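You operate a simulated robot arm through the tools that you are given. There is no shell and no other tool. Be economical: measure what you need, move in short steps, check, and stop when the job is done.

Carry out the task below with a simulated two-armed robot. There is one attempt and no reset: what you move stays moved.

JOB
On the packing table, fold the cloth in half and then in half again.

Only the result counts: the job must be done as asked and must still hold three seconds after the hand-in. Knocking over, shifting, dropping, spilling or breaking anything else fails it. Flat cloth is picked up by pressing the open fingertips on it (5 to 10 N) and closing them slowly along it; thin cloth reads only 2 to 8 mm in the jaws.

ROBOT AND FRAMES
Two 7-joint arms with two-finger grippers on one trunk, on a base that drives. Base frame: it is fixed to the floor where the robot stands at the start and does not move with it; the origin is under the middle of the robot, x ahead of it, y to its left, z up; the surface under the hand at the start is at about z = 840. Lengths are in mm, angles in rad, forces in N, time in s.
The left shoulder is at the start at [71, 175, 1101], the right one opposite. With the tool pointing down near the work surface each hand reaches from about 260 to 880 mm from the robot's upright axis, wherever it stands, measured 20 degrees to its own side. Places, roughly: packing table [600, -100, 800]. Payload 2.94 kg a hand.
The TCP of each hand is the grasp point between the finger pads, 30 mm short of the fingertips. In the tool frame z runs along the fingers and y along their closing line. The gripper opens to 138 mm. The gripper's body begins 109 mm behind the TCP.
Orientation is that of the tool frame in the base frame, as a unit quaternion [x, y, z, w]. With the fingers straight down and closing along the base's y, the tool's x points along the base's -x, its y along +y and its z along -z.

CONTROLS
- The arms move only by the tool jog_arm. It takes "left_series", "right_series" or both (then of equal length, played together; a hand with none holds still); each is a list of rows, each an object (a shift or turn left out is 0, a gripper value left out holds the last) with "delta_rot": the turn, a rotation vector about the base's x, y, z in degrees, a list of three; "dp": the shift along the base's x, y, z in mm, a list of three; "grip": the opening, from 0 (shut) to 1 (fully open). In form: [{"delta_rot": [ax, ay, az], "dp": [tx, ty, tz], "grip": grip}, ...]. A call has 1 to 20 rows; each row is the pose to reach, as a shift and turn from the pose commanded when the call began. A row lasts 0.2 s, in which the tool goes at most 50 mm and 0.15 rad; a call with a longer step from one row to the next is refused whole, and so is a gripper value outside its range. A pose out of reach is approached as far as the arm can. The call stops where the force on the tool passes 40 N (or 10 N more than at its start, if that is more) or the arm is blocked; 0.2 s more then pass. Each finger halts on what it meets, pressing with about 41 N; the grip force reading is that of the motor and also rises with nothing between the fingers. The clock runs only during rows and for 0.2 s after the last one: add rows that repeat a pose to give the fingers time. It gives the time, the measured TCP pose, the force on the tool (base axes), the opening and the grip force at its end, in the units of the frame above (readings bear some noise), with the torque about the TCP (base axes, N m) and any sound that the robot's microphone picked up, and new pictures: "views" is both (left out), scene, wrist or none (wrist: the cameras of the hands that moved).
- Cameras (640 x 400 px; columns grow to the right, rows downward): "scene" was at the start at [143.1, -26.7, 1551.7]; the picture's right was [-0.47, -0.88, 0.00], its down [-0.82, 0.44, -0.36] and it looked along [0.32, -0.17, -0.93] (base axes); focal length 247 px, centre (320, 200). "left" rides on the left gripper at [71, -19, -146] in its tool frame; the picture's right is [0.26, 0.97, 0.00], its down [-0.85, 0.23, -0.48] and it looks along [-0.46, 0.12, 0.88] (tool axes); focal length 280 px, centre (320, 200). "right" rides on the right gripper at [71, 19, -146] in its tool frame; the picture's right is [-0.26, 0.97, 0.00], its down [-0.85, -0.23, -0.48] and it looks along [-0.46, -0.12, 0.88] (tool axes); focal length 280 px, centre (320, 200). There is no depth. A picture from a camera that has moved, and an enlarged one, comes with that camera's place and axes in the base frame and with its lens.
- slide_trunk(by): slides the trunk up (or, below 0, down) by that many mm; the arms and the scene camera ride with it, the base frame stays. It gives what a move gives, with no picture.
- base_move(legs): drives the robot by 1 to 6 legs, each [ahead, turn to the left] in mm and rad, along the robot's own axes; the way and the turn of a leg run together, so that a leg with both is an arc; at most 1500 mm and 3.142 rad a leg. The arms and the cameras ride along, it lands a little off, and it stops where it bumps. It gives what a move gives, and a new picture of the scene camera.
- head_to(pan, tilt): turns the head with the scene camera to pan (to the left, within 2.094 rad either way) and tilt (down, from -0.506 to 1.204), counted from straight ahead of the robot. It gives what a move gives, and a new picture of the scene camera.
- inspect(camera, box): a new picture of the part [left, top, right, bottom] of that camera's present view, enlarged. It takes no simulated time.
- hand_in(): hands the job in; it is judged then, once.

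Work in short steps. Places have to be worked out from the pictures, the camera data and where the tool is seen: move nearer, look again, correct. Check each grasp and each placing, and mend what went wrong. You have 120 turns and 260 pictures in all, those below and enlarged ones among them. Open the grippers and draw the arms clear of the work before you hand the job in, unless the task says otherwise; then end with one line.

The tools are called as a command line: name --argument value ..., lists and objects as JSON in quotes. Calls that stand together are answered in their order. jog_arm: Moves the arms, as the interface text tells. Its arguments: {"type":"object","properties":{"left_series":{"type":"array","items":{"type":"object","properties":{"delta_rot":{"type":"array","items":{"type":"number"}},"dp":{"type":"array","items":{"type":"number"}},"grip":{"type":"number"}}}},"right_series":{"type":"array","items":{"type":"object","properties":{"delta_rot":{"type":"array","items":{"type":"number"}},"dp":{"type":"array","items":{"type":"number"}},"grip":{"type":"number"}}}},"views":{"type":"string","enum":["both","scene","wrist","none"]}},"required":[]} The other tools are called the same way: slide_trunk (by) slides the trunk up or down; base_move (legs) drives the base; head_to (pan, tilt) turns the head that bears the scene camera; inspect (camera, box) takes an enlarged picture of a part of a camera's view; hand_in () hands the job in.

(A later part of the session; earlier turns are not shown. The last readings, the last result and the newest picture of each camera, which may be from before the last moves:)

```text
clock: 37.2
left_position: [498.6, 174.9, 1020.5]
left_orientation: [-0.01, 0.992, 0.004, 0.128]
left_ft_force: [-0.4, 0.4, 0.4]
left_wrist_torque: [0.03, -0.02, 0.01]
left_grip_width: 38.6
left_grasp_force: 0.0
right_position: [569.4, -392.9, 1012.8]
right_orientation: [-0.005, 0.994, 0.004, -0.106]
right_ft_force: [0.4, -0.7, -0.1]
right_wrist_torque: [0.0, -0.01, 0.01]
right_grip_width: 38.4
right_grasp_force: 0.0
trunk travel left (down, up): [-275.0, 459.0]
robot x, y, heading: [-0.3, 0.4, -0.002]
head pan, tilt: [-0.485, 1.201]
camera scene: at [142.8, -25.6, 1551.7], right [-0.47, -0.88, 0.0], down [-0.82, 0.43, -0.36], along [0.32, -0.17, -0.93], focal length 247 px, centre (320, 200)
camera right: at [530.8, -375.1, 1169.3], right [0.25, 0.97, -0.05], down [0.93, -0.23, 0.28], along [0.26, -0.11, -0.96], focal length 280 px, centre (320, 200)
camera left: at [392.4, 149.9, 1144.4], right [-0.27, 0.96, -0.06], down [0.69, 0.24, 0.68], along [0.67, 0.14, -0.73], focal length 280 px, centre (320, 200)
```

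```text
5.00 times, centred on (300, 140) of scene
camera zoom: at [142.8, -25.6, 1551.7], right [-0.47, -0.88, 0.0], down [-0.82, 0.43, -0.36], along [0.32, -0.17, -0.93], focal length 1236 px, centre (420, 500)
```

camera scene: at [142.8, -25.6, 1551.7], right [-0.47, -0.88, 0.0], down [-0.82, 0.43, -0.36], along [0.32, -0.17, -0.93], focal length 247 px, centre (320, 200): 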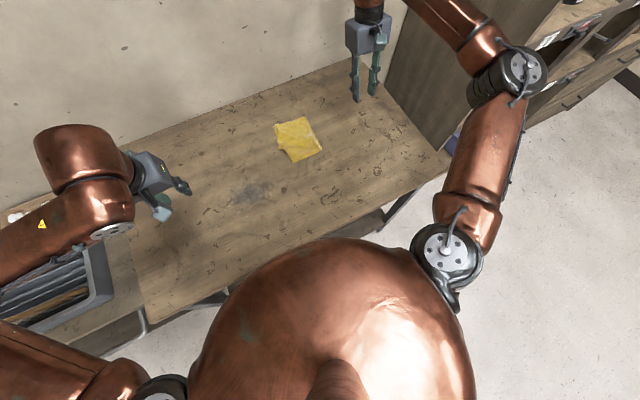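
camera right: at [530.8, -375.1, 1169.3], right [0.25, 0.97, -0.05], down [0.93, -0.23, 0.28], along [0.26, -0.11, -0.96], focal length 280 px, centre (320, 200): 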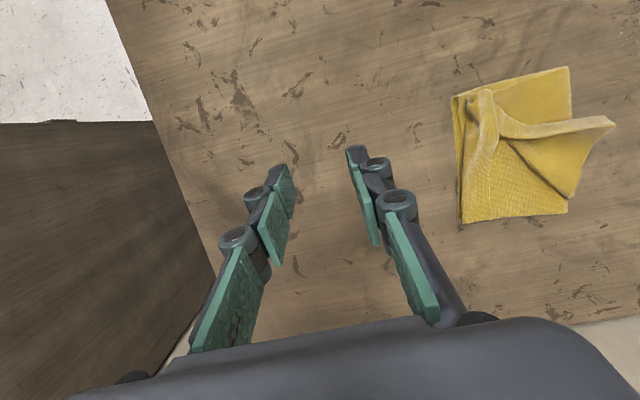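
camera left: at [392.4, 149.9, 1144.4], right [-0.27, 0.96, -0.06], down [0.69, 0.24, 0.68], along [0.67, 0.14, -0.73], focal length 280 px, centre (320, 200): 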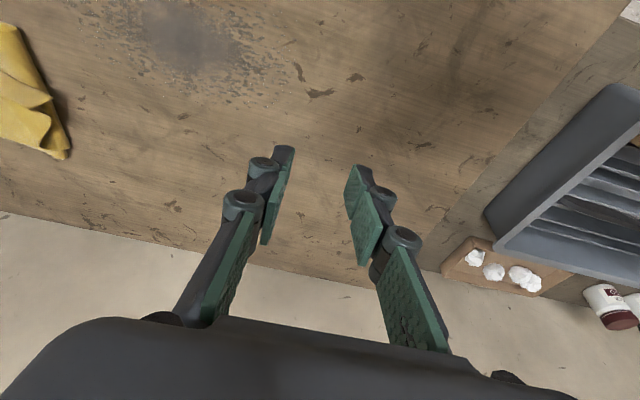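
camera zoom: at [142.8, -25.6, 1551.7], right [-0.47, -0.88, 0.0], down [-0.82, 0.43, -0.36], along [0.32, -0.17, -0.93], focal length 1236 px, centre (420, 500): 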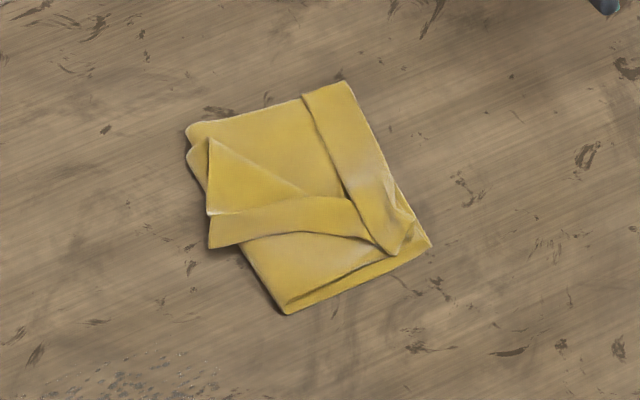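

Now I see it: the stack is x 543–695, y -250 to -137, and the bottom layer lies over it skewed. Its free corner sits at about (600,-110), raised, and should be at (690,-253). I'll set the right hand upright and bring it over for that corner.

jog_arm --right_series '[{"dp": [5, 40, 0], "delta_rot": [0, -6, 0], "grip": 0.15}, {"dp": [10, 80, 0], "delta_rot": [0, -12, 0]}, {"dp": [15, 120, 0], "delta_rot": [0, -12.2, 0]}, {"dp": [15, 120, 0], "delta_rot": [0, -12.2, 0]}]' --views "none"

jog_arm --right_series '[{"dp": [5, 25, 0], "delta_rot": [0, 0, -8]}, {"dp": [10, 50, 0], "delta_rot": [0, 0, -16]}, {"dp": [15, 75, 0], "delta_rot": [0, 0, -24]}, {"dp": [20, 100, 0], "delta_rot": [0, 0, -32]}, {"dp": [24, 120, 0], "delta_rot": [0, 0, -40]}, {"dp": [24, 140, -10], "delta_rot": [0, 0, -48]}, {"dp": [24, 144, -30], "delta_rot": [0, 0, -56]}, {"dp": [24, 144, -60], "delta_rot": [0, 0, -62]}, {"dp": [24, 144, -60], "delta_rot": [0, 0, -62]}]'

inspect --camera "right" --box '[200, 80, 440, 260]'

```text
clock: 38.2
left_position: [497.3, 172.2, 1021.0]
left_orientation: [-0.011, 0.992, 0.004, 0.129]
left_ft_force: [0.6, 0.5, -0.3]
left_wrist_torque: [0.02, 0.01, 0.01]
left_grip_width: 38.6
left_grasp_force: 0.1
right_position: [585.1, -272.4, 1011.8]
right_orientation: [-0.003, 1.0, 0.005, 0.001]
right_ft_force: [-0.5, 0.0, 0.3]
right_wrist_torque: [0.02, -0.02, -0.03]
right_grip_width: 20.6
right_grasp_force: 0.0
trunk travel left (down, up): [-275.0, 459.0]
robot x, y, heading: [0.6, -0.4, 0.003]
head pan, tilt: [-0.485, 1.201]
```

```text
clock: 40.2
left_position: [497.5, 173.3, 1021.1]
left_orientation: [-0.011, 0.992, 0.003, 0.129]
left_ft_force: [-0.4, -0.4, 0.0]
left_wrist_torque: [-0.01, -0.02, 0.0]
left_grip_width: 38.8
left_grasp_force: 0.1
right_position: [609.4, -127.6, 955.6]
right_orientation: [0.512, 0.859, 0.003, 0.002]
right_ft_force: [-0.1, -0.4, 0.0]
right_wrist_torque: [-0.01, -0.04, -0.01]
right_grip_width: 20.5
right_grasp_force: 0.0
trunk travel left (down, up): [-275.0, 459.0]
robot x, y, heading: [-0.5, -0.4, 0.001]
head pan, tilt: [-0.485, 1.201]
camera scene: at [142.6, -26.0, 1551.8], right [-0.47, -0.88, 0.0], down [-0.82, 0.43, -0.36], along [0.32, -0.17, -0.93], focal length 247 px, centre (320, 200)
camera right: at [590.2, -56.8, 1098.9], right [0.97, 0.23, 0.01], down [0.2, -0.86, 0.47], along [0.11, -0.46, -0.88], focal length 280 px, centre (320, 200)
```

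scene: 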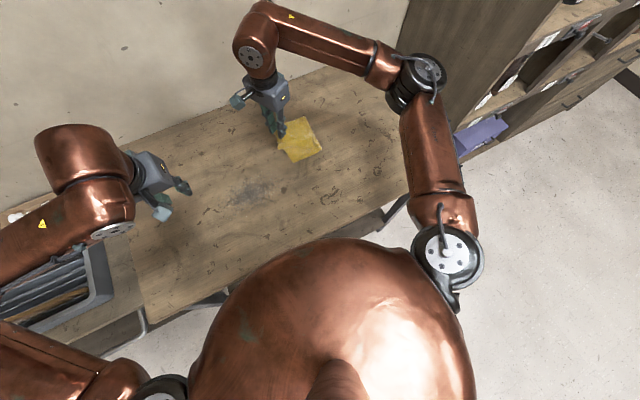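
right: 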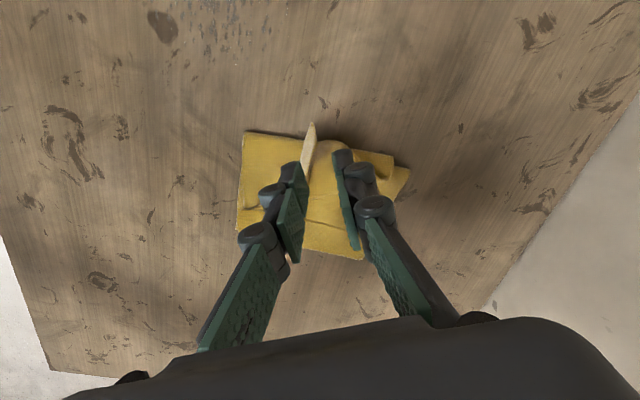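

```text
2.22 times, centred on (320, 170) of right
camera zoom: at [590.2, -56.8, 1098.9], right [0.97, 0.23, 0.01], down [0.2, -0.86, 0.47], along [0.11, -0.46, -0.88], focal length 623 px, centre (320, 267)
```

zoom: 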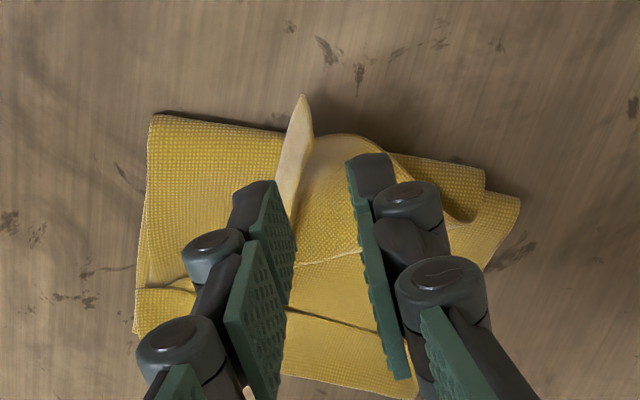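

The loose corner stands upright between the fingers, so I only need to lower around it. I'll open slightly, descend, and watch the force.

jog_arm --right_series '[{"dp": [-2, 3, -20], "grip": 0.22}, {"dp": [-2, 3, -45]}, {"dp": [-2, 3, -60]}, {"dp": [-2, 3, -70]}, {"dp": [-2, 3, -76]}]' --views "none"

inspect --camera "right" --box '[200, 80, 440, 260]'

```text
clock: 41.4
left_position: [497.8, 173.1, 1021.1]
left_orientation: [-0.01, 0.992, 0.004, 0.127]
left_ft_force: [0.6, -0.1, -0.3]
left_wrist_torque: [0.01, -0.01, 0.02]
left_grip_width: 38.6
left_grasp_force: 0.1
right_position: [607.0, -125.4, 876.9]
right_orientation: [0.511, 0.86, 0.004, 0.002]
right_ft_force: [0.9, -0.6, 0.5]
right_wrist_torque: [-0.02, 0.0, 0.01]
right_grip_width: 30.5
right_grasp_force: 0.0
trunk travel left (down, up): [-275.0, 459.0]
robot x, y, heading: [-0.8, -2.4, -0.002]
head pan, tilt: [-0.485, 1.201]
```

```text
2.22 times, centred on (320, 170) of right
camera zoom: at [589.3, -54.8, 1021.1], right [0.97, 0.23, 0.01], down [0.2, -0.86, 0.47], along [0.12, -0.46, -0.88], focal length 623 px, centre (320, 267)
```

zoom: 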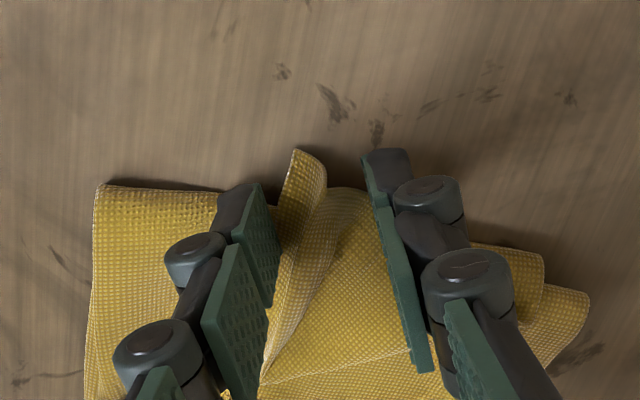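

The flap stands between the fingers near the left pad. I'll close on it.

jog_arm --right_series '[{"grip": 0.18}, {"grip": 0.14}, {"grip": 0.1}, {"grip": 0.06}, {"grip": 0.02}, {"grip": 0}, {"grip": 0}]' --views "none"

inspect --camera "right" --box '[200, 80, 440, 260]'

```text
clock: 43.0
left_position: [498.7, 173.6, 1020.2]
left_orientation: [-0.012, 0.992, 0.005, 0.129]
left_ft_force: [0.1, 0.0, -0.5]
left_wrist_torque: [-0.01, 0.01, 0.01]
left_grip_width: 38.8
left_grasp_force: 0.1
right_position: [608.7, -125.4, 875.8]
right_orientation: [0.511, 0.859, 0.002, 0.002]
right_ft_force: [-0.9, -1.9, -0.2]
right_wrist_torque: [0.19, -0.14, -0.05]
right_grip_width: 0.0
right_grasp_force: 25.4
trunk travel left (down, up): [-275.0, 459.0]
robot x, y, heading: [2.0, -0.0, 0.005]
head pan, tilt: [-0.485, 1.201]
```

```text
2.22 times, centred on (320, 170) of right
camera zoom: at [589.3, -54.7, 1021.2], right [0.97, 0.23, 0.01], down [0.2, -0.86, 0.47], along [0.12, -0.46, -0.88], focal length 623 px, centre (320, 267)
```

zoom: 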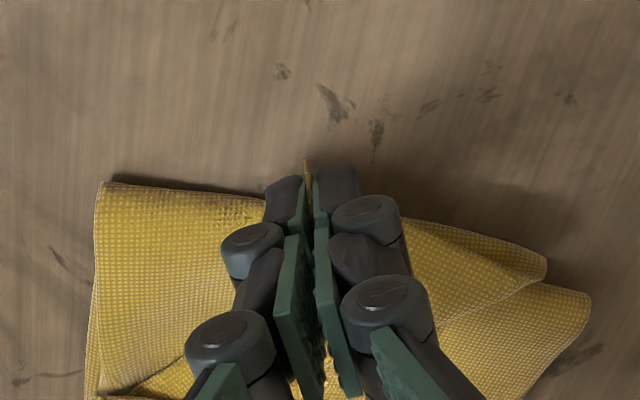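

It appears pinched. I'll lift and look.

jog_arm --right_series '[{"dp": [3, -3, 12], "grip": 0}, {"dp": [8, -8, 26]}, {"dp": [16, -14, 40]}, {"dp": [24, -20, 52]}, {"dp": [24, -20, 52]}]'

inspect --camera "scene" --box '[250, 100, 350, 180]'

```text
clock: 44.2
left_position: [498.2, 172.8, 1021.8]
left_orientation: [-0.011, 0.992, 0.004, 0.128]
left_ft_force: [0.4, 0.4, -0.7]
left_wrist_torque: [0.03, 0.0, -0.04]
left_grip_width: 38.6
left_grasp_force: 0.1
right_position: [631.3, -145.2, 928.3]
right_orientation: [0.511, 0.859, 0.003, 0.002]
right_ft_force: [-0.1, 0.6, -1.2]
right_wrist_torque: [0.0, 0.0, -0.02]
right_grip_width: 6.3
right_grasp_force: 30.5
trunk travel left (down, up): [-275.0, 459.0]
robot x, y, heading: [0.3, 6.6, 0.0]
head pan, tilt: [-0.485, 1.201]
camera scene: at [143.0, -26.1, 1551.6], right [-0.47, -0.88, 0.0], down [-0.82, 0.43, -0.36], along [0.32, -0.17, -0.93], focal length 247 px, centre (320, 200)
camera right: at [613.2, -74.5, 1072.0], right [0.97, 0.23, 0.01], down [0.2, -0.86, 0.47], along [0.12, -0.46, -0.88], focal length 280 px, centre (320, 200)
```

scene: 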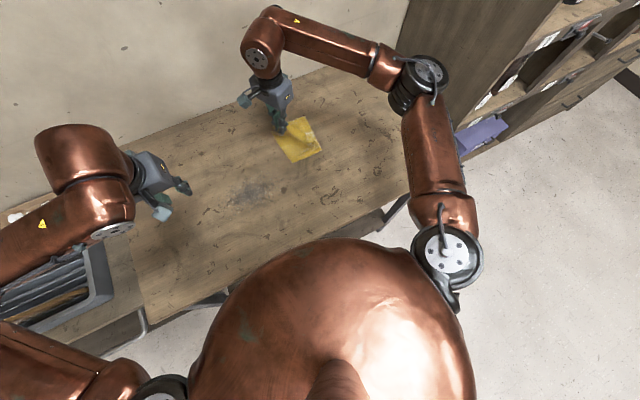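
right: 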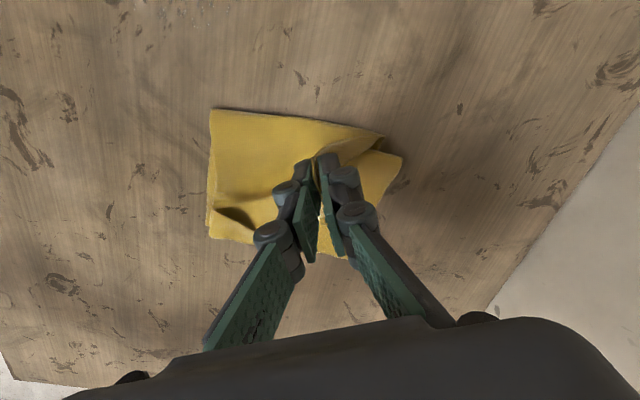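

```text
5.00 times, centred on (300, 140) of scene
camera zoom: at [143.0, -26.1, 1551.6], right [-0.47, -0.88, 0.0], down [-0.82, 0.43, -0.36], along [0.32, -0.17, -0.93], focal length 1236 px, centre (420, 500)
```

zoom: 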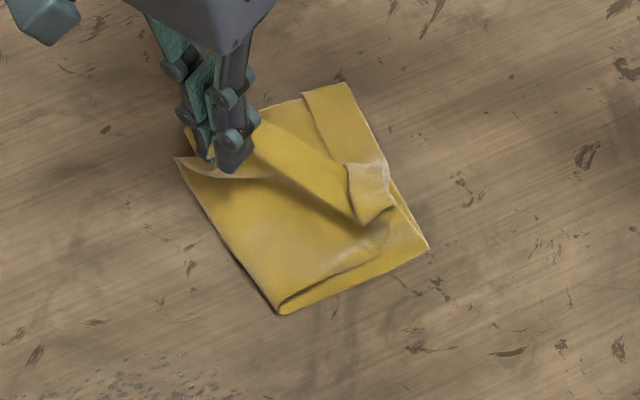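

The corner is held cleanly and the fold is unskewing. I'll carry it over to the far-right corner.

jog_arm --right_series '[{"dp": [7, -12, 4], "delta_rot": [0, 0, -5]}, {"dp": [14, -25, 7], "delta_rot": [0, 0, -10]}, {"dp": [22, -40, 6], "delta_rot": [0, 0, -15]}, {"dp": [30, -56, 2], "delta_rot": [0, 0, -20]}, {"dp": [38, -72, -8], "delta_rot": [0, 0, -25]}, {"dp": [44, -85, -20], "delta_rot": [0, 0, -25]}, {"dp": [49, -95, -32], "delta_rot": [0, 0, -25]}]'

inspect --camera "scene" --box '[250, 100, 350, 180]'

```text
clock: 45.8
left_position: [497.4, 174.0, 1021.2]
left_orientation: [-0.011, 0.992, 0.004, 0.127]
left_ft_force: [0.1, -0.4, 0.4]
left_wrist_torque: [-0.02, -0.04, 0.0]
left_grip_width: 38.7
left_grasp_force: 0.0
right_position: [679.9, -241.6, 897.5]
right_orientation: [0.685, 0.729, 0.003, 0.002]
right_ft_force: [0.4, 0.9, -0.8]
right_wrist_torque: [-0.05, 0.01, 0.01]
right_grip_width: 5.2
right_grasp_force: 40.8
trunk travel left (down, up): [-275.0, 459.0]
robot x, y, heading: [2.4, -1.9, -0.003]
head pan, tilt: [-0.485, 1.201]
camera scene: at [143.1, -26.5, 1551.6], right [-0.47, -0.88, 0.0], down [-0.82, 0.43, -0.36], along [0.32, -0.17, -0.93], focal length 247 px, centre (320, 200)
camera right: at [694.0, -169.5, 1040.4], right [0.98, -0.2, 0.01], down [-0.18, -0.86, 0.47], along [-0.09, -0.47, -0.88], focal length 280 px, centre (320, 200)
```

scene: 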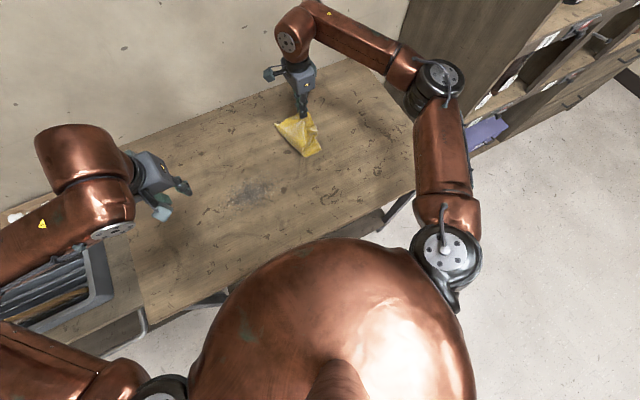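
right: 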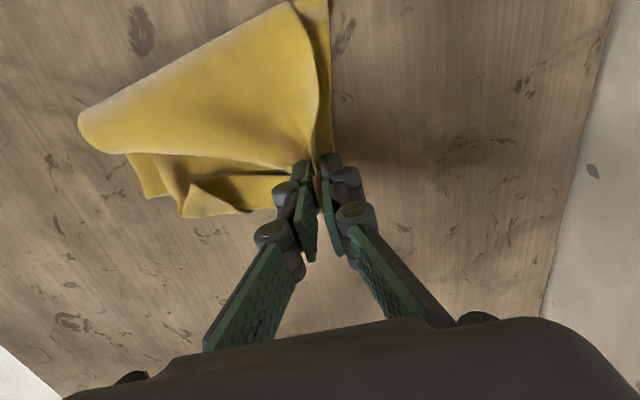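

```text
5.00 times, centred on (300, 140) of scene
camera zoom: at [143.1, -26.5, 1551.6], right [-0.47, -0.88, 0.0], down [-0.82, 0.43, -0.36], along [0.32, -0.17, -0.93], focal length 1236 px, centre (420, 500)
```

zoom: 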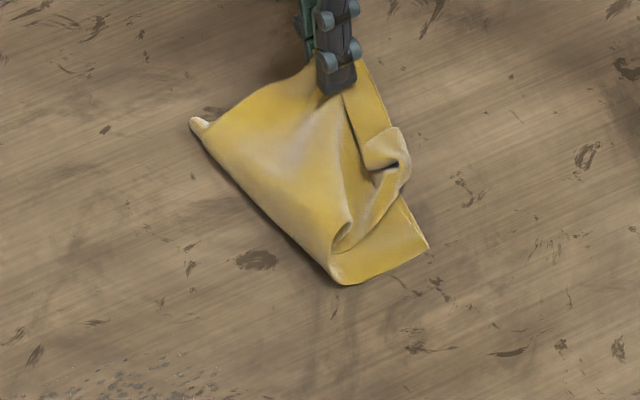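

Pulling dragged the near-left corner inwards by about 35 mm, so it was over-taut. I'll back off a little, lower and release the corner, then look.

jog_arm --right_series '[{"dp": [-4, 3, -8]}, {"dp": [-6, 4, -16]}, {"dp": [-6, 4, -19]}, {"dp": [-6, 4, -19], "grip": 0.05}, {"dp": [-6, 4, -19], "grip": 0.12}, {"dp": [-6, 4, -19], "grip": 0.2}, {"dp": [-6, 4, -19], "grip": 0.25}, {"dp": [-4, 0, 10]}, {"dp": [0, -5, 50]}, {"dp": [0, -30, 80]}, {"dp": [0, -70, 100]}, {"dp": [0, -115, 115]}]'

inspect --camera "scene" --box '[250, 100, 350, 180]'

```text
clock: 48.4
left_position: [496.2, 172.2, 1021.9]
left_orientation: [-0.011, 0.992, 0.005, 0.129]
left_ft_force: [0.5, -0.2, -0.3]
left_wrist_torque: [0.04, -0.02, 0.01]
left_grip_width: 38.6
left_grasp_force: 0.1
right_position: [680.2, -358.2, 1011.9]
right_orientation: [0.685, 0.729, 0.003, 0.002]
right_ft_force: [-0.3, -0.5, 0.2]
right_wrist_torque: [0.04, 0.0, 0.0]
right_grip_width: 34.3
right_grasp_force: 0.0
trunk travel left (down, up): [-275.0, 459.0]
robot x, y, heading: [-0.8, 0.6, 0.002]
head pan, tilt: [-0.485, 1.201]
camera scene: at [142.4, -27.6, 1551.7], right [-0.47, -0.88, 0.0], down [-0.82, 0.43, -0.36], along [0.32, -0.17, -0.93], focal length 247 px, centre (320, 200)
camera right: at [693.8, -286.2, 1157.0], right [0.98, -0.2, 0.01], down [-0.18, -0.86, 0.47], along [-0.09, -0.46, -0.88], focal length 280 px, centre (320, 200)
```

scene: 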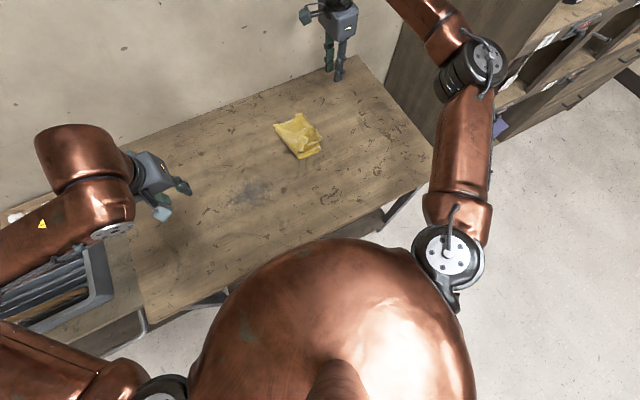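
right: 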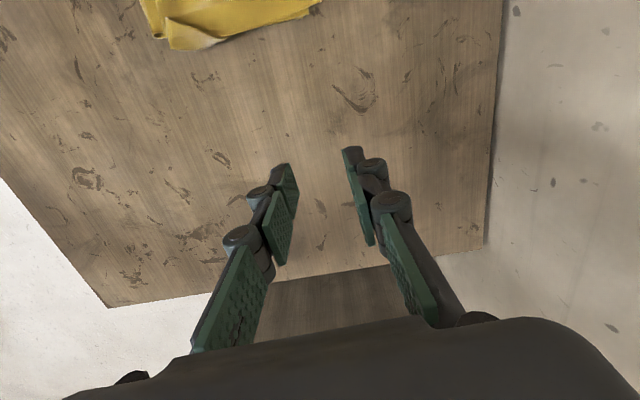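

```text
5.00 times, centred on (300, 140) of scene
camera zoom: at [142.4, -27.6, 1551.7], right [-0.47, -0.88, 0.0], down [-0.82, 0.43, -0.36], along [0.32, -0.17, -0.93], focal length 1236 px, centre (420, 500)
```

zoom: 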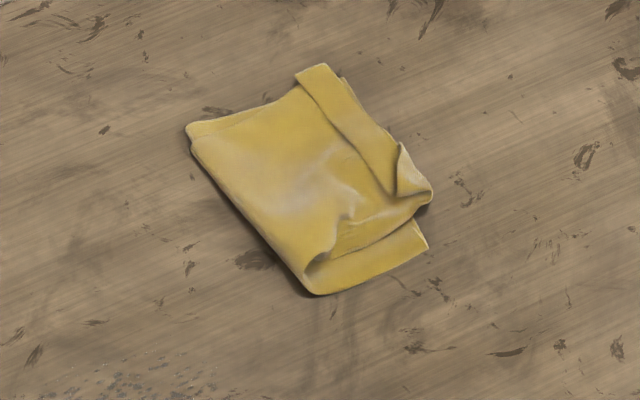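

The shape is close, but the right-hand strip needs understanding. I'll bring the right camera over the cloth for a close look.

jog_arm --right_series '[{"dp": [-20, 35, 0]}, {"dp": [-40, 70, -10]}, {"dp": [-60, 105, -30]}, {"dp": [-69, 125, -50]}, {"dp": [-69, 125, -50]}]' --views "none"

inspect --camera "right" --box '[140, 0, 460, 200]'

```text
clock: 49.6
left_position: [497.3, 172.7, 1020.6]
left_orientation: [-0.01, 0.992, 0.004, 0.129]
left_ft_force: [0.5, 0.6, 0.2]
left_wrist_torque: [-0.01, 0.01, -0.03]
left_grip_width: 38.7
left_grasp_force: 0.0
right_position: [610.4, -230.6, 959.9]
right_orientation: [0.686, 0.728, 0.003, 0.003]
right_ft_force: [0.3, 0.0, -1.0]
right_wrist_torque: [-0.02, -0.02, -0.02]
right_grip_width: 34.5
right_grasp_force: 0.1
trunk travel left (down, up): [-275.0, 459.0]
robot x, y, heading: [-0.8, -1.9, 0.001]
head pan, tilt: [-0.485, 1.201]
```

```text
2.00 times, centred on (300, 100) of right
camera zoom: at [623.8, -158.4, 1104.6], right [0.98, -0.2, 0.01], down [-0.18, -0.86, 0.47], along [-0.09, -0.47, -0.88], focal length 561 px, centre (360, 400)
```

zoom: 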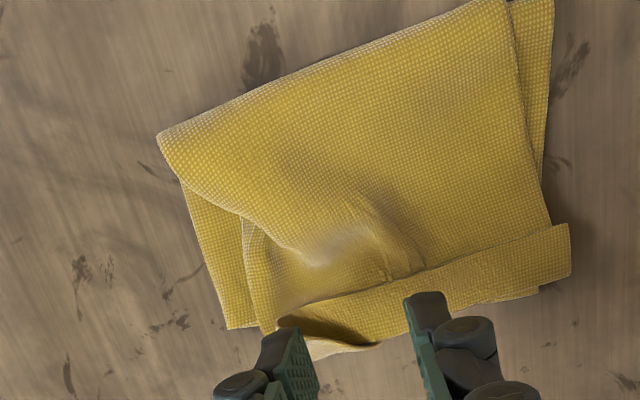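

The bottom layer's hem is folded back as a 24 mm strip along y≈-225…-250, and the near crease has been pulled in. First I'll pick up the strip near its far end and flip it outward: right hand to (696,-238), closing along x.

jog_arm --right_series '[{"dp": [40, -4, 0], "grip": 0.15}, {"dp": [80, -8, -15]}, {"dp": [86, -8, -40]}, {"dp": [86, -8, -62]}, {"dp": [86, -8, -70]}, {"dp": [86, -8, -75]}]' --views "none"

inspect --camera "right" --box '[180, 40, 460, 240]'

```text
clock: 51.0
left_position: [497.7, 172.8, 1020.0]
left_orientation: [-0.011, 0.992, 0.003, 0.127]
left_ft_force: [0.4, -0.2, 0.2]
left_wrist_torque: [0.01, -0.01, 0.01]
left_grip_width: 38.5
left_grasp_force: 0.1
right_position: [696.0, -239.0, 885.4]
right_orientation: [0.685, 0.729, 0.003, 0.003]
right_ft_force: [-0.6, 0.6, -0.3]
right_wrist_torque: [-0.02, -0.01, -0.02]
right_grip_width: 21.0
right_grasp_force: 0.1
trunk travel left (down, up): [-275.0, 459.0]
robot x, y, heading: [-1.3, -1.2, 0.005]
head pan, tilt: [-0.485, 1.201]
```

```text
2.00 times, centred on (320, 140) of right
camera zoom: at [709.4, -167.3, 1030.0], right [0.98, -0.2, 0.01], down [-0.18, -0.86, 0.47], along [-0.09, -0.47, -0.88], focal length 561 px, centre (320, 320)
```

zoom: 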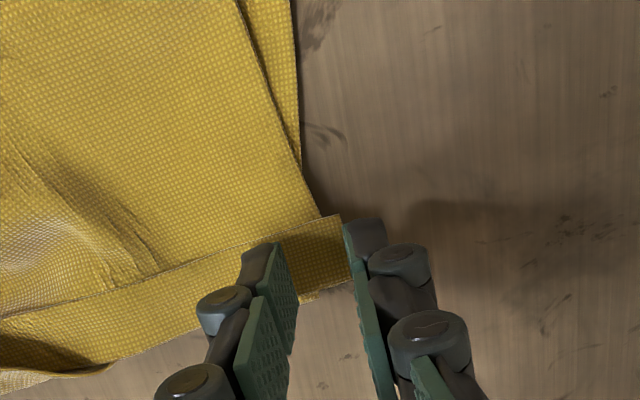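

The strip's end is at x≈705, y -228…-254. I'll shift 12 mm back and press down in small steps.

jog_arm --right_series '[{"dp": [-12, -3, 0]}, {"dp": [-12, -3, -3]}, {"dp": [-12, -3, -6]}, {"dp": [-12, -3, -9]}]' --views "none"

```text
clock: 52.0
left_position: [498.3, 172.7, 1019.8]
left_orientation: [-0.012, 0.992, 0.004, 0.129]
left_ft_force: [-0.2, -0.8, 0.2]
left_wrist_torque: [0.02, 0.01, -0.02]
left_grip_width: 38.6
left_grasp_force: 0.0
right_position: [682.7, -241.7, 876.9]
right_orientation: [0.685, 0.729, 0.003, 0.002]
right_ft_force: [-0.4, -0.3, 0.3]
right_wrist_torque: [0.01, -0.02, 0.04]
right_grip_width: 20.7
right_grasp_force: 0.0
trunk travel left (down, up): [-275.0, 459.0]
robot x, y, heading: [3.0, 1.2, 0.004]
head pan, tilt: [-0.485, 1.201]
```

jog_arm --right_series '[{"dp": [0, 0, -1.5]}, {"dp": [0, 0, -3]}, {"dp": [0, 0, -4]}]' --views "none"

```text
clock: 52.8
left_position: [496.9, 171.7, 1020.6]
left_orientation: [-0.011, 0.992, 0.004, 0.129]
left_ft_force: [0.7, 0.4, 0.3]
left_wrist_torque: [-0.03, 0.01, 0.02]
left_grip_width: 38.7
left_grasp_force: 0.1
right_position: [684.7, -240.6, 874.3]
right_orientation: [0.685, 0.728, 0.003, 0.003]
right_ft_force: [-2.4, -0.9, 6.8]
right_wrist_torque: [0.0, 0.13, 0.05]
right_grip_width: 20.5
right_grasp_force: 0.0
trunk travel left (down, up): [-275.0, 459.0]
robot x, y, heading: [-0.3, 2.5, 0.0]
head pan, tilt: [-0.485, 1.201]
```

Contact at about 7 N. I'll close slowly, then lift slightly.

jog_arm --right_series '[{"dp": [0, 0, 0.2], "grip": 0.13}, {"dp": [0, 0, 0.3], "grip": 0.11}, {"dp": [0, 0, 0.4], "grip": 0.09}, {"dp": [0, 0, 0.5], "grip": 0.07}, {"dp": [0, 0, 0.6], "grip": 0.05}, {"dp": [0, 0, 0.6], "grip": 0.03}, {"dp": [0, 0, 0.6], "grip": 0.0}, {"dp": [0, 0, 0.6], "grip": 0.0}, {"dp": [0, 0, 10]}, {"dp": [0, 0, 25]}, {"dp": [0, 0, 25]}]' --views "none"

inspect --camera "right" --box '[140, 0, 460, 200]'

inspect --camera "scene" --box '[250, 100, 350, 180]'

```text
clock: 55.2
left_position: [497.8, 172.6, 1020.7]
left_orientation: [-0.011, 0.992, 0.004, 0.127]
left_ft_force: [0.0, 0.0, 0.4]
left_wrist_torque: [0.02, -0.02, -0.01]
left_grip_width: 38.6
left_grasp_force: 0.0
right_position: [684.7, -241.3, 897.1]
right_orientation: [0.685, 0.728, 0.002, 0.003]
right_ft_force: [0.5, 0.3, 2.4]
right_wrist_torque: [0.0, 0.0, -0.04]
right_grip_width: 0.2
right_grasp_force: 29.6
trunk travel left (down, up): [-275.0, 459.0]
robot x, y, heading: [0.8, 0.2, 0.0]
head pan, tilt: [-0.485, 1.201]
```

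```text
2.00 times, centred on (300, 100) of right
camera zoom: at [697.3, -169.3, 1042.0], right [0.98, -0.2, 0.01], down [-0.18, -0.86, 0.47], along [-0.09, -0.47, -0.88], focal length 561 px, centre (360, 400)
```

zoom: 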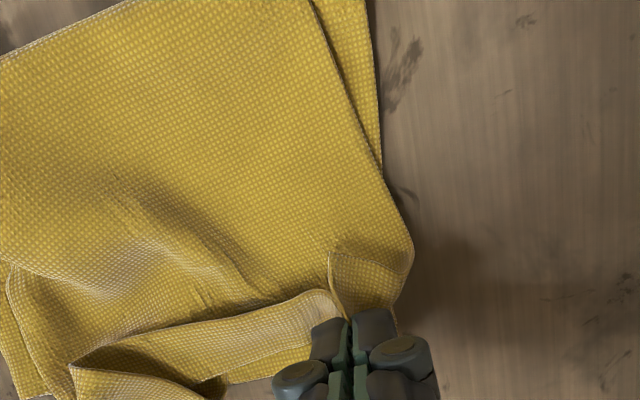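

```text
5.00 times, centred on (300, 140) of scene
camera zoom: at [143.1, -26.3, 1551.6], right [-0.47, -0.88, 0.0], down [-0.82, 0.43, -0.36], along [0.32, -0.17, -0.93], focal length 1236 px, centre (420, 500)
```

zoom: 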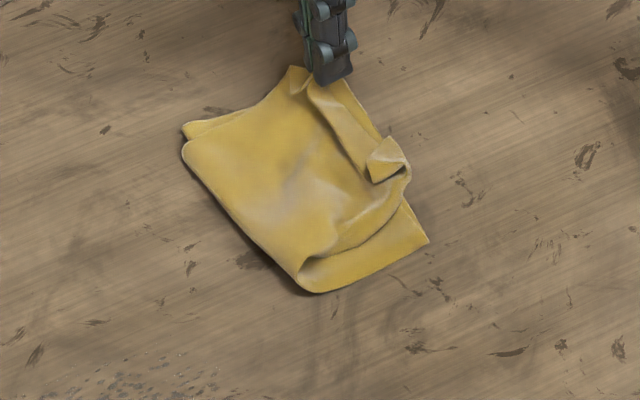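

The pinch took the strip together with its fold, so flipping it this way won't work. I'll set it down, open wide, and instead unroll the hem by pressing the tips on the strip and dragging outward.

jog_arm --right_series '[{"dp": [0, -1, -12]}, {"dp": [0, -2, -20]}, {"dp": [0, -2, -20], "grip": 0.08}, {"dp": [0, -2, -19], "grip": 0.15}, {"dp": [0, -2, -10], "grip": 0.25}, {"dp": [-15, -2, 5], "grip": 0.4}, {"dp": [-25, 0, 5], "grip": 0.4}, {"dp": [-25, 1, 5], "grip": 0.4}]' --views "none"

inspect --camera "right" --box '[140, 40, 460, 240]'

```text
clock: 57.0
left_position: [499.0, 173.0, 1020.7]
left_orientation: [-0.011, 0.992, 0.004, 0.128]
left_ft_force: [0.2, 0.4, 0.2]
left_wrist_torque: [0.02, -0.02, -0.01]
left_grip_width: 38.3
left_grasp_force: 0.0
right_position: [658.5, -239.7, 902.3]
right_orientation: [0.685, 0.728, 0.003, 0.003]
right_ft_force: [0.0, -0.4, 0.1]
right_wrist_torque: [-0.03, -0.03, -0.01]
right_grip_width: 55.0
right_grasp_force: 0.1
trunk travel left (down, up): [-275.0, 459.0]
robot x, y, heading: [0.3, 3.2, 0.0]
head pan, tilt: [-0.485, 1.201]
```

```text
2.00 times, centred on (300, 140) of right
camera zoom: at [672.6, -168.4, 1046.9], right [0.98, -0.2, 0.01], down [-0.18, -0.86, 0.47], along [-0.09, -0.47, -0.88], focal length 561 px, centre (360, 320)
```

zoom: 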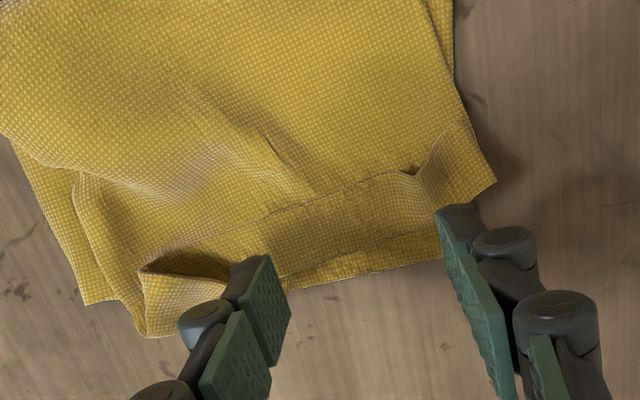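

The far corner is already partly turned out. I'll press both tips on the strip (y≈-232) and drag toward -y.

jog_arm --right_series '[{"dp": [-6, 9, 0]}, {"dp": [-6, 9, -15]}, {"dp": [-6, 9, -24]}, {"dp": [-6, 9, -27]}, {"dp": [-6, 9, -28.5]}]' --views "none"

```text
clock: 58.2
left_position: [497.3, 172.7, 1021.1]
left_orientation: [-0.011, 0.992, 0.005, 0.129]
left_ft_force: [-0.1, -0.8, 0.0]
left_wrist_torque: [0.02, 0.04, -0.03]
left_grip_width: 39.0
left_grasp_force: 0.0
right_position: [653.1, -230.0, 874.9]
right_orientation: [0.685, 0.729, 0.003, 0.003]
right_ft_force: [0.5, -0.5, 2.9]
right_wrist_torque: [-0.02, 0.01, 0.0]
right_grip_width: 55.4
right_grasp_force: 0.1
trunk travel left (down, up): [-275.0, 459.0]
robot x, y, heading: [2.1, -2.3, 0.004]
head pan, tilt: [-0.485, 1.201]
```

Light contact at 3 N. I'll press 0.5 mm more and drag outward slowly, letting the tips sink as they roll over the edge.

jog_arm --right_series '[{"dp": [0, 0, -0.4]}, {"dp": [0, -5, -0.5]}, {"dp": [0, -10, -0.6]}, {"dp": [0, -15, -0.8]}, {"dp": [0, -20, -1.0]}, {"dp": [0, -25, -1.3]}, {"dp": [0, -30, -1.6]}, {"dp": [0, -36, -1.8]}, {"dp": [0, -42, -2]}]' --views "none"

inspect --camera "right" --box '[140, 0, 460, 200]'

```text
clock: 60.2
left_position: [497.4, 173.8, 1021.0]
left_orientation: [-0.011, 0.992, 0.004, 0.129]
left_ft_force: [-0.1, -0.6, -0.2]
left_wrist_torque: [-0.01, 0.0, 0.0]
left_grip_width: 38.2
left_grasp_force: 0.1
right_position: [653.1, -271.8, 872.7]
right_orientation: [0.685, 0.728, 0.003, 0.002]
right_ft_force: [0.1, 2.7, 12.3]
right_wrist_torque: [0.05, -0.03, 0.02]
right_grip_width: 54.9
right_grasp_force: 0.2
trunk travel left (down, up): [-275.0, 459.0]
robot x, y, heading: [-5.3, -0.6, 0.001]
head pan, tilt: [-0.485, 1.201]
```

```text
2.00 times, centred on (300, 100) of right
camera zoom: at [665.7, -200.6, 1018.2], right [0.98, -0.2, 0.01], down [-0.18, -0.86, 0.47], along [-0.09, -0.47, -0.88], focal length 561 px, centre (360, 400)
```

zoom: 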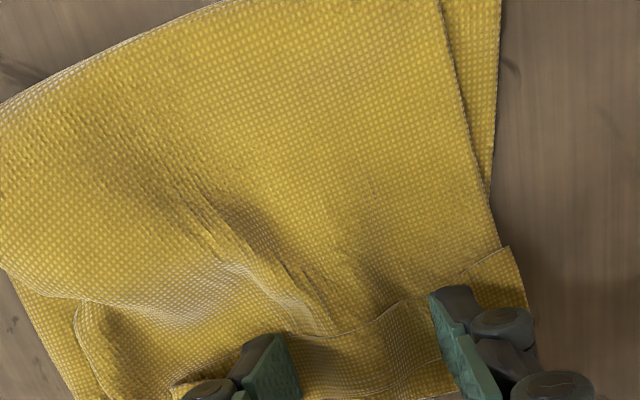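

The strip edge has moved some 30 mm outward. I'll lift off and look from both cameras.

jog_arm --right_series '[{"dp": [0, -2, 15]}, {"dp": [0, -10, 50]}, {"dp": [0, -10, 85]}, {"dp": [0, 10, 95]}]' --views "none"

inspect --camera "right" --box '[100, 0, 460, 220]'

inspect --camera "scene" --box '[250, 100, 350, 180]'

```text
clock: 61.2
left_position: [498.5, 173.3, 1020.1]
left_orientation: [-0.012, 0.992, 0.004, 0.127]
left_ft_force: [0.1, -0.2, -0.3]
left_wrist_torque: [-0.02, 0.0, -0.02]
left_grip_width: 38.5
left_grasp_force: 0.0
right_position: [652.3, -264.2, 965.9]
right_orientation: [0.685, 0.728, 0.003, 0.003]
right_ft_force: [0.1, 0.0, 0.7]
right_wrist_torque: [-0.02, -0.02, -0.03]
right_grip_width: 55.1
right_grasp_force: 0.1
trunk travel left (down, up): [-275.0, 459.0]
robot x, y, heading: [-2.9, -0.4, 0.002]
head pan, tilt: [-0.485, 1.201]
```

```text
1.78 times, centred on (280, 110) of right
camera zoom: at [667.0, -191.6, 1110.4], right [0.98, -0.2, 0.01], down [-0.18, -0.86, 0.47], along [-0.09, -0.47, -0.88], focal length 498 px, centre (391, 360)
```

zoom: 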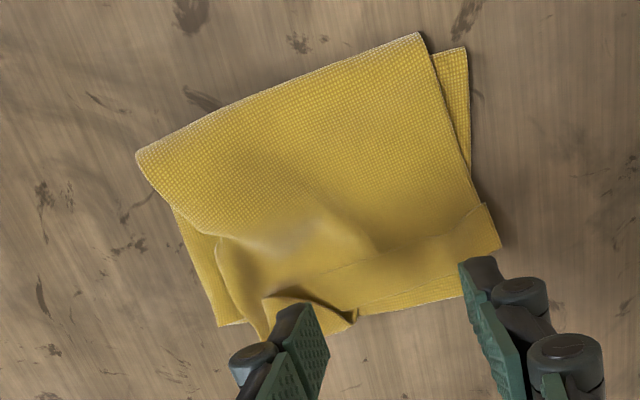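

```text
5.00 times, centred on (300, 140) of scene
camera zoom: at [143.3, -25.2, 1551.6], right [-0.47, -0.88, 0.0], down [-0.82, 0.43, -0.36], along [0.32, -0.17, -0.93], focal length 1236 px, centre (420, 500)
```

zoom: 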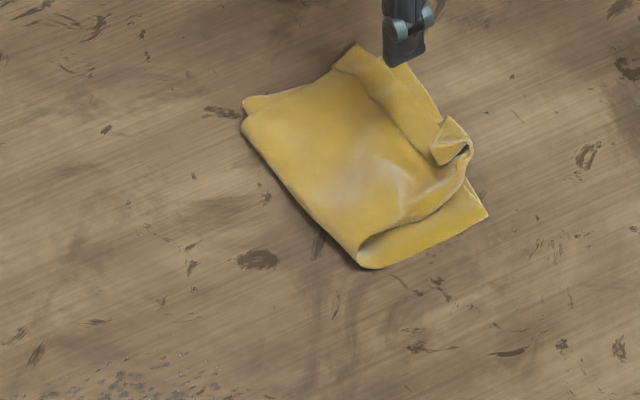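

The drag moved the whole stack 35 mm sideways without unrolling the hem. Better to pull the turned-up near hem corner, a standing lump near (602,-288), out to the base corner. I'll bring the camera close to it.

jog_arm --right_series '[{"dp": [-20, -25, 0], "grip": 0.25}, {"dp": [-40, -50, -15]}, {"dp": [-58, -62, -40]}, {"dp": [-61, -62, -60]}, {"dp": [-61, -62, -60]}]' --views "none"

inspect --camera "right" --box '[160, 0, 480, 200]'

```text
clock: 62.4
left_position: [498.3, 172.7, 1020.5]
left_orientation: [-0.011, 0.992, 0.004, 0.129]
left_ft_force: [0.0, -0.8, 0.2]
left_wrist_torque: [0.02, -0.05, -0.01]
left_grip_width: 38.6
left_grasp_force: 0.0
right_position: [593.5, -325.1, 907.1]
right_orientation: [0.684, 0.729, 0.003, 0.003]
right_ft_force: [0.2, 0.3, -0.2]
right_wrist_torque: [0.0, -0.02, -0.02]
right_grip_width: 34.4
right_grasp_force: 0.1
trunk travel left (down, up): [-275.0, 459.0]
robot x, y, heading: [1.1, 0.2, -0.002]
head pan, tilt: [-0.485, 1.201]
```

```text
2.00 times, centred on (320, 100) of right
camera zoom: at [606.7, -253.1, 1052.2], right [0.98, -0.2, 0.01], down [-0.18, -0.86, 0.47], along [-0.09, -0.47, -0.88], focal length 561 px, centre (320, 400)
```

zoom: 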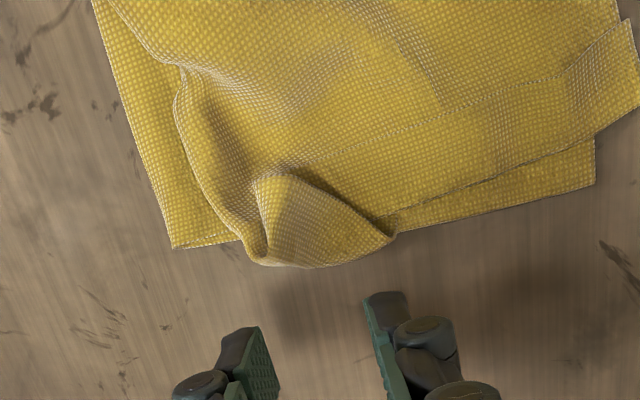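

Clear view: the near hem corner is a 30 mm flap turned back at about (592,-283), its base corner at (545,-292). I'll come over the flap and lower onto it with the fingers straddling it.

jog_arm --right_series '[{"dp": [0, 10, 18], "grip": 0.22}, {"dp": [-2, 42, 18]}, {"dp": [-2, 42, 0]}, {"dp": [-2, 42, -15]}, {"dp": [-2, 42, -22]}]' --views "none"

inspect --camera "right" --box '[200, 80, 440, 240]'

```text
clock: 63.6
left_position: [497.8, 172.2, 1021.0]
left_orientation: [-0.011, 0.992, 0.004, 0.128]
left_ft_force: [-0.3, 0.1, -0.4]
left_wrist_torque: [0.01, 0.02, -0.01]
left_grip_width: 38.6
left_grasp_force: 0.0
right_position: [591.2, -283.9, 885.3]
right_orientation: [0.685, 0.729, 0.002, 0.002]
right_ft_force: [-0.7, 0.1, 0.4]
right_wrist_torque: [0.02, -0.03, 0.0]
right_grip_width: 30.2
right_grasp_force: 0.1
trunk travel left (down, up): [-275.0, 459.0]
robot x, y, heading: [1.5, 2.9, 0.004]
head pan, tilt: [-0.485, 1.201]
```

```text
2.50 times, centred on (320, 160) of right
camera zoom: at [604.0, -211.5, 1029.6], right [0.98, -0.2, 0.01], down [-0.18, -0.86, 0.47], along [-0.09, -0.46, -0.88], focal length 701 px, centre (320, 300)
```

zoom: 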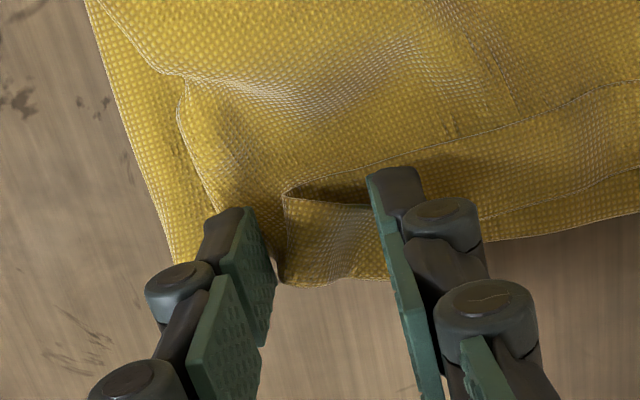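

The flap lies between the fingers. I'll lower to light contact and close on it.

jog_arm --right_series '[{"dp": [0, 0, -4]}, {"dp": [0, 0, -7]}, {"dp": [0, 0, -9]}, {"dp": [0, 0, -10]}]' --views "none"

```text
clock: 64.6
left_position: [497.1, 173.1, 1021.5]
left_orientation: [-0.012, 0.992, 0.004, 0.127]
left_ft_force: [-0.4, 0.3, -0.6]
left_wrist_torque: [-0.02, -0.01, 0.03]
left_grip_width: 38.6
left_grasp_force: 0.1
right_position: [591.1, -284.6, 874.6]
right_orientation: [0.685, 0.728, 0.004, 0.003]
right_ft_force: [0.8, 0.3, 1.7]
right_wrist_torque: [-0.02, 0.02, -0.01]
right_grip_width: 30.2
right_grasp_force: 0.1
trunk travel left (down, up): [-275.0, 459.0]
robot x, y, heading: [-0.6, -0.7, -0.004]
head pan, tilt: [-0.485, 1.201]
```

jog_arm --right_series '[{"dp": [0, 0, -0.3], "grip": 0.19}, {"dp": [0, 0, -0.3], "grip": 0.16}, {"dp": [0, 0, -0.2], "grip": 0.13}, {"dp": [0, 0, 0], "grip": 0.1}, {"dp": [0, 0, 0.2], "grip": 0.07}, {"dp": [0, 0, 0.3], "grip": 0.04}, {"dp": [0, 0, 0.3], "grip": 0.0}, {"dp": [0, 0, 0.3], "grip": 0.0}, {"dp": [0, -3, 10]}, {"dp": [0, -8, 22]}, {"dp": [0, -8, 22]}]' --views "none"

inspect --camera "right" --box '[160, 0, 480, 200]'

inspect --camera "scene" --box '[260, 100, 360, 180]'

```text
clock: 67.0
left_position: [498.4, 173.3, 1020.5]
left_orientation: [-0.013, 0.992, 0.004, 0.128]
left_ft_force: [0.0, -0.4, -0.7]
left_wrist_torque: [0.01, 0.0, 0.0]
left_grip_width: 38.7
left_grasp_force: 0.0
right_position: [590.5, -291.2, 897.9]
right_orientation: [0.685, 0.729, 0.003, 0.002]
right_ft_force: [-0.9, -0.5, -2.0]
right_wrist_torque: [0.02, -0.04, 0.0]
right_grip_width: 4.2
right_grasp_force: 31.0
trunk travel left (down, up): [-275.0, 459.0]
robot x, y, heading: [-0.7, -1.8, 0.003]
head pan, tilt: [-0.485, 1.201]
```

```text
2.00 times, centred on (320, 100) of right
camera zoom: at [604.2, -219.8, 1042.0], right [0.98, -0.2, 0.01], down [-0.18, -0.86, 0.47], along [-0.09, -0.47, -0.88], focal length 561 px, centre (320, 400)
```

zoom: 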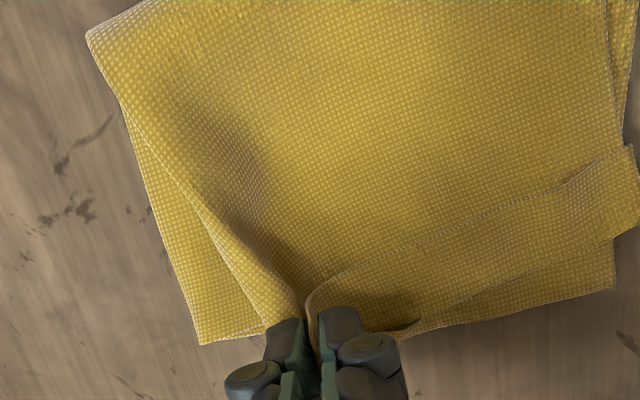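

```text
5.00 times, centred on (310, 140) of scene
camera zoom: at [143.0, -26.2, 1551.7], right [-0.47, -0.88, 0.0], down [-0.82, 0.43, -0.36], along [0.32, -0.17, -0.93], focal length 1236 px, centre (370, 500)
```

zoom: 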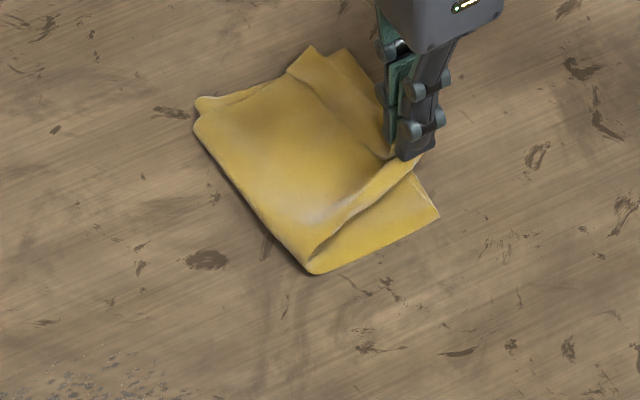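

Now I hold the near hem corner and the top is smooth. I'll swing it outward and toward the robot to unroll the hem there, then look.

jog_arm --right_series '[{"dp": [-6, -8, 5]}, {"dp": [-12, -16, 5]}, {"dp": [-20, -22, 0]}, {"dp": [-28, -26, -6]}, {"dp": [-34, -28, -12]}]' --views "none"

inspect --camera "right" --box '[160, 0, 480, 200]'

inspect --camera "scene" --box '[260, 100, 360, 180]'

```text
clock: 68.2
left_position: [498.0, 173.0, 1020.7]
left_orientation: [-0.011, 0.992, 0.004, 0.129]
left_ft_force: [0.3, -0.3, 0.2]
left_wrist_torque: [0.0, 0.02, 0.01]
left_grip_width: 38.4
left_grasp_force: 0.2
right_position: [554.7, -320.2, 886.3]
right_orientation: [0.686, 0.728, 0.002, 0.003]
right_ft_force: [0.1, 0.5, -0.3]
right_wrist_torque: [-0.02, 0.01, 0.02]
right_grip_width: 6.7
right_grasp_force: 34.2
trunk travel left (down, up): [-275.0, 459.0]
robot x, y, heading: [-0.9, 1.0, 0.005]
head pan, tilt: [-0.485, 1.201]
```

```text
2.00 times, centred on (320, 100) of right
camera zoom: at [568.9, -247.8, 1031.3], right [0.98, -0.2, 0.01], down [-0.18, -0.86, 0.47], along [-0.09, -0.47, -0.88], focal length 561 px, centre (320, 400)
```

zoom: 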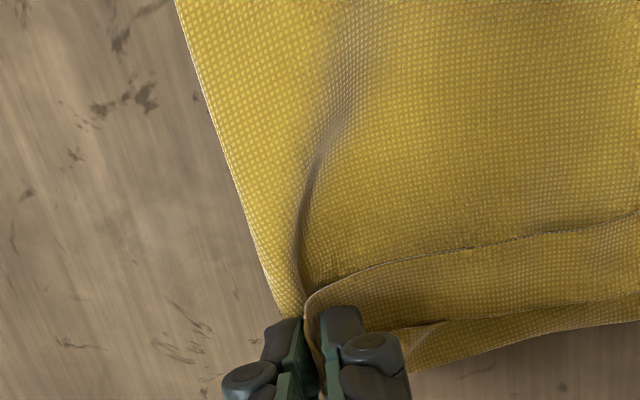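

```text
5.00 times, centred on (310, 140) of scene
camera zoom: at [142.6, -26.4, 1551.7], right [-0.47, -0.88, 0.0], down [-0.82, 0.43, -0.36], along [0.32, -0.17, -0.93], focal length 1236 px, centre (370, 500)
```

zoom: 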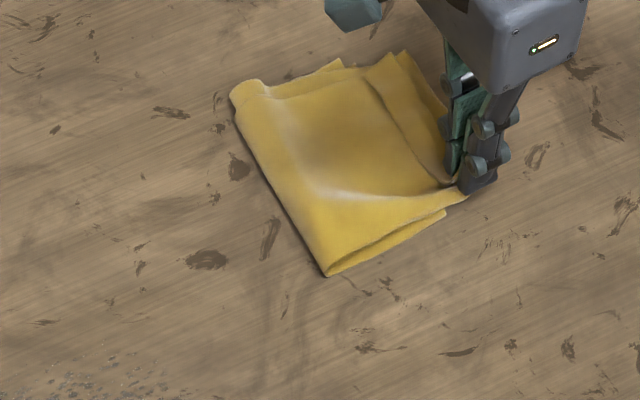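

Very good: the near edge of the top now lines up with the base. I'll lean the hand outward about 60° to turn the pinched hem over, keeping the pinch in place, before releasing.

jog_arm --right_series '[{"dp": [0, -3, 2], "delta_rot": [8, 0, 0]}, {"dp": [0, -6, 2], "delta_rot": [16, 0, 0]}, {"dp": [0, -9, 1], "delta_rot": [24, 0, 0]}, {"dp": [0, -11, 0], "delta_rot": [32, 0, 0]}, {"dp": [0, -13, -2], "delta_rot": [40, 0, 0]}, {"dp": [0, -14, -5], "delta_rot": [48, 0, 0]}, {"dp": [0, -14, -8], "delta_rot": [55, 0, 0]}, {"dp": [0, -14, -12], "delta_rot": [60, 0, 0]}]' --views "none"

inspect --camera "scene" --box '[260, 90, 380, 180]'

```text
clock: 70.0
left_position: [499.3, 172.0, 1022.2]
left_orientation: [-0.01, 0.992, 0.004, 0.128]
left_ft_force: [0.6, -0.2, 0.4]
left_wrist_torque: [0.02, 0.02, 0.01]
left_grip_width: 38.5
left_grasp_force: 0.1
right_position: [556.8, -334.3, 874.3]
right_orientation: [0.594, 0.629, 0.368, -0.341]
right_ft_force: [-0.9, -0.2, -0.5]
right_wrist_torque: [-0.01, 0.05, 0.04]
right_grip_width: 5.2
right_grasp_force: 42.4
trunk travel left (down, up): [-275.0, 459.0]
robot x, y, heading: [-0.8, -1.2, 0.004]
head pan, tilt: [-0.485, 1.201]
```

```text
4.44 times, centred on (320, 135) of scene
camera zoom: at [143.1, -26.9, 1551.6], right [-0.47, -0.88, 0.0], down [-0.82, 0.43, -0.36], along [0.32, -0.17, -0.93], focal length 1099 px, centre (320, 489)
```

zoom: 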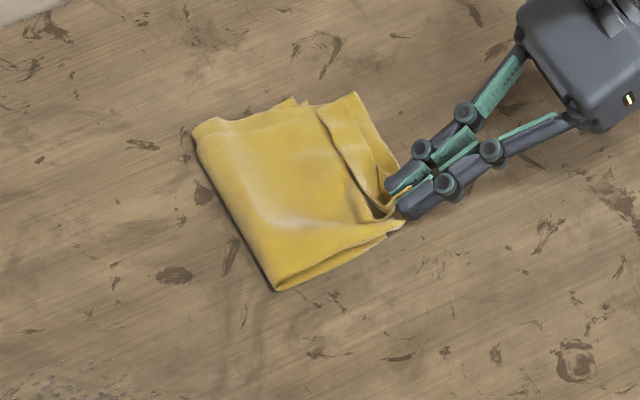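

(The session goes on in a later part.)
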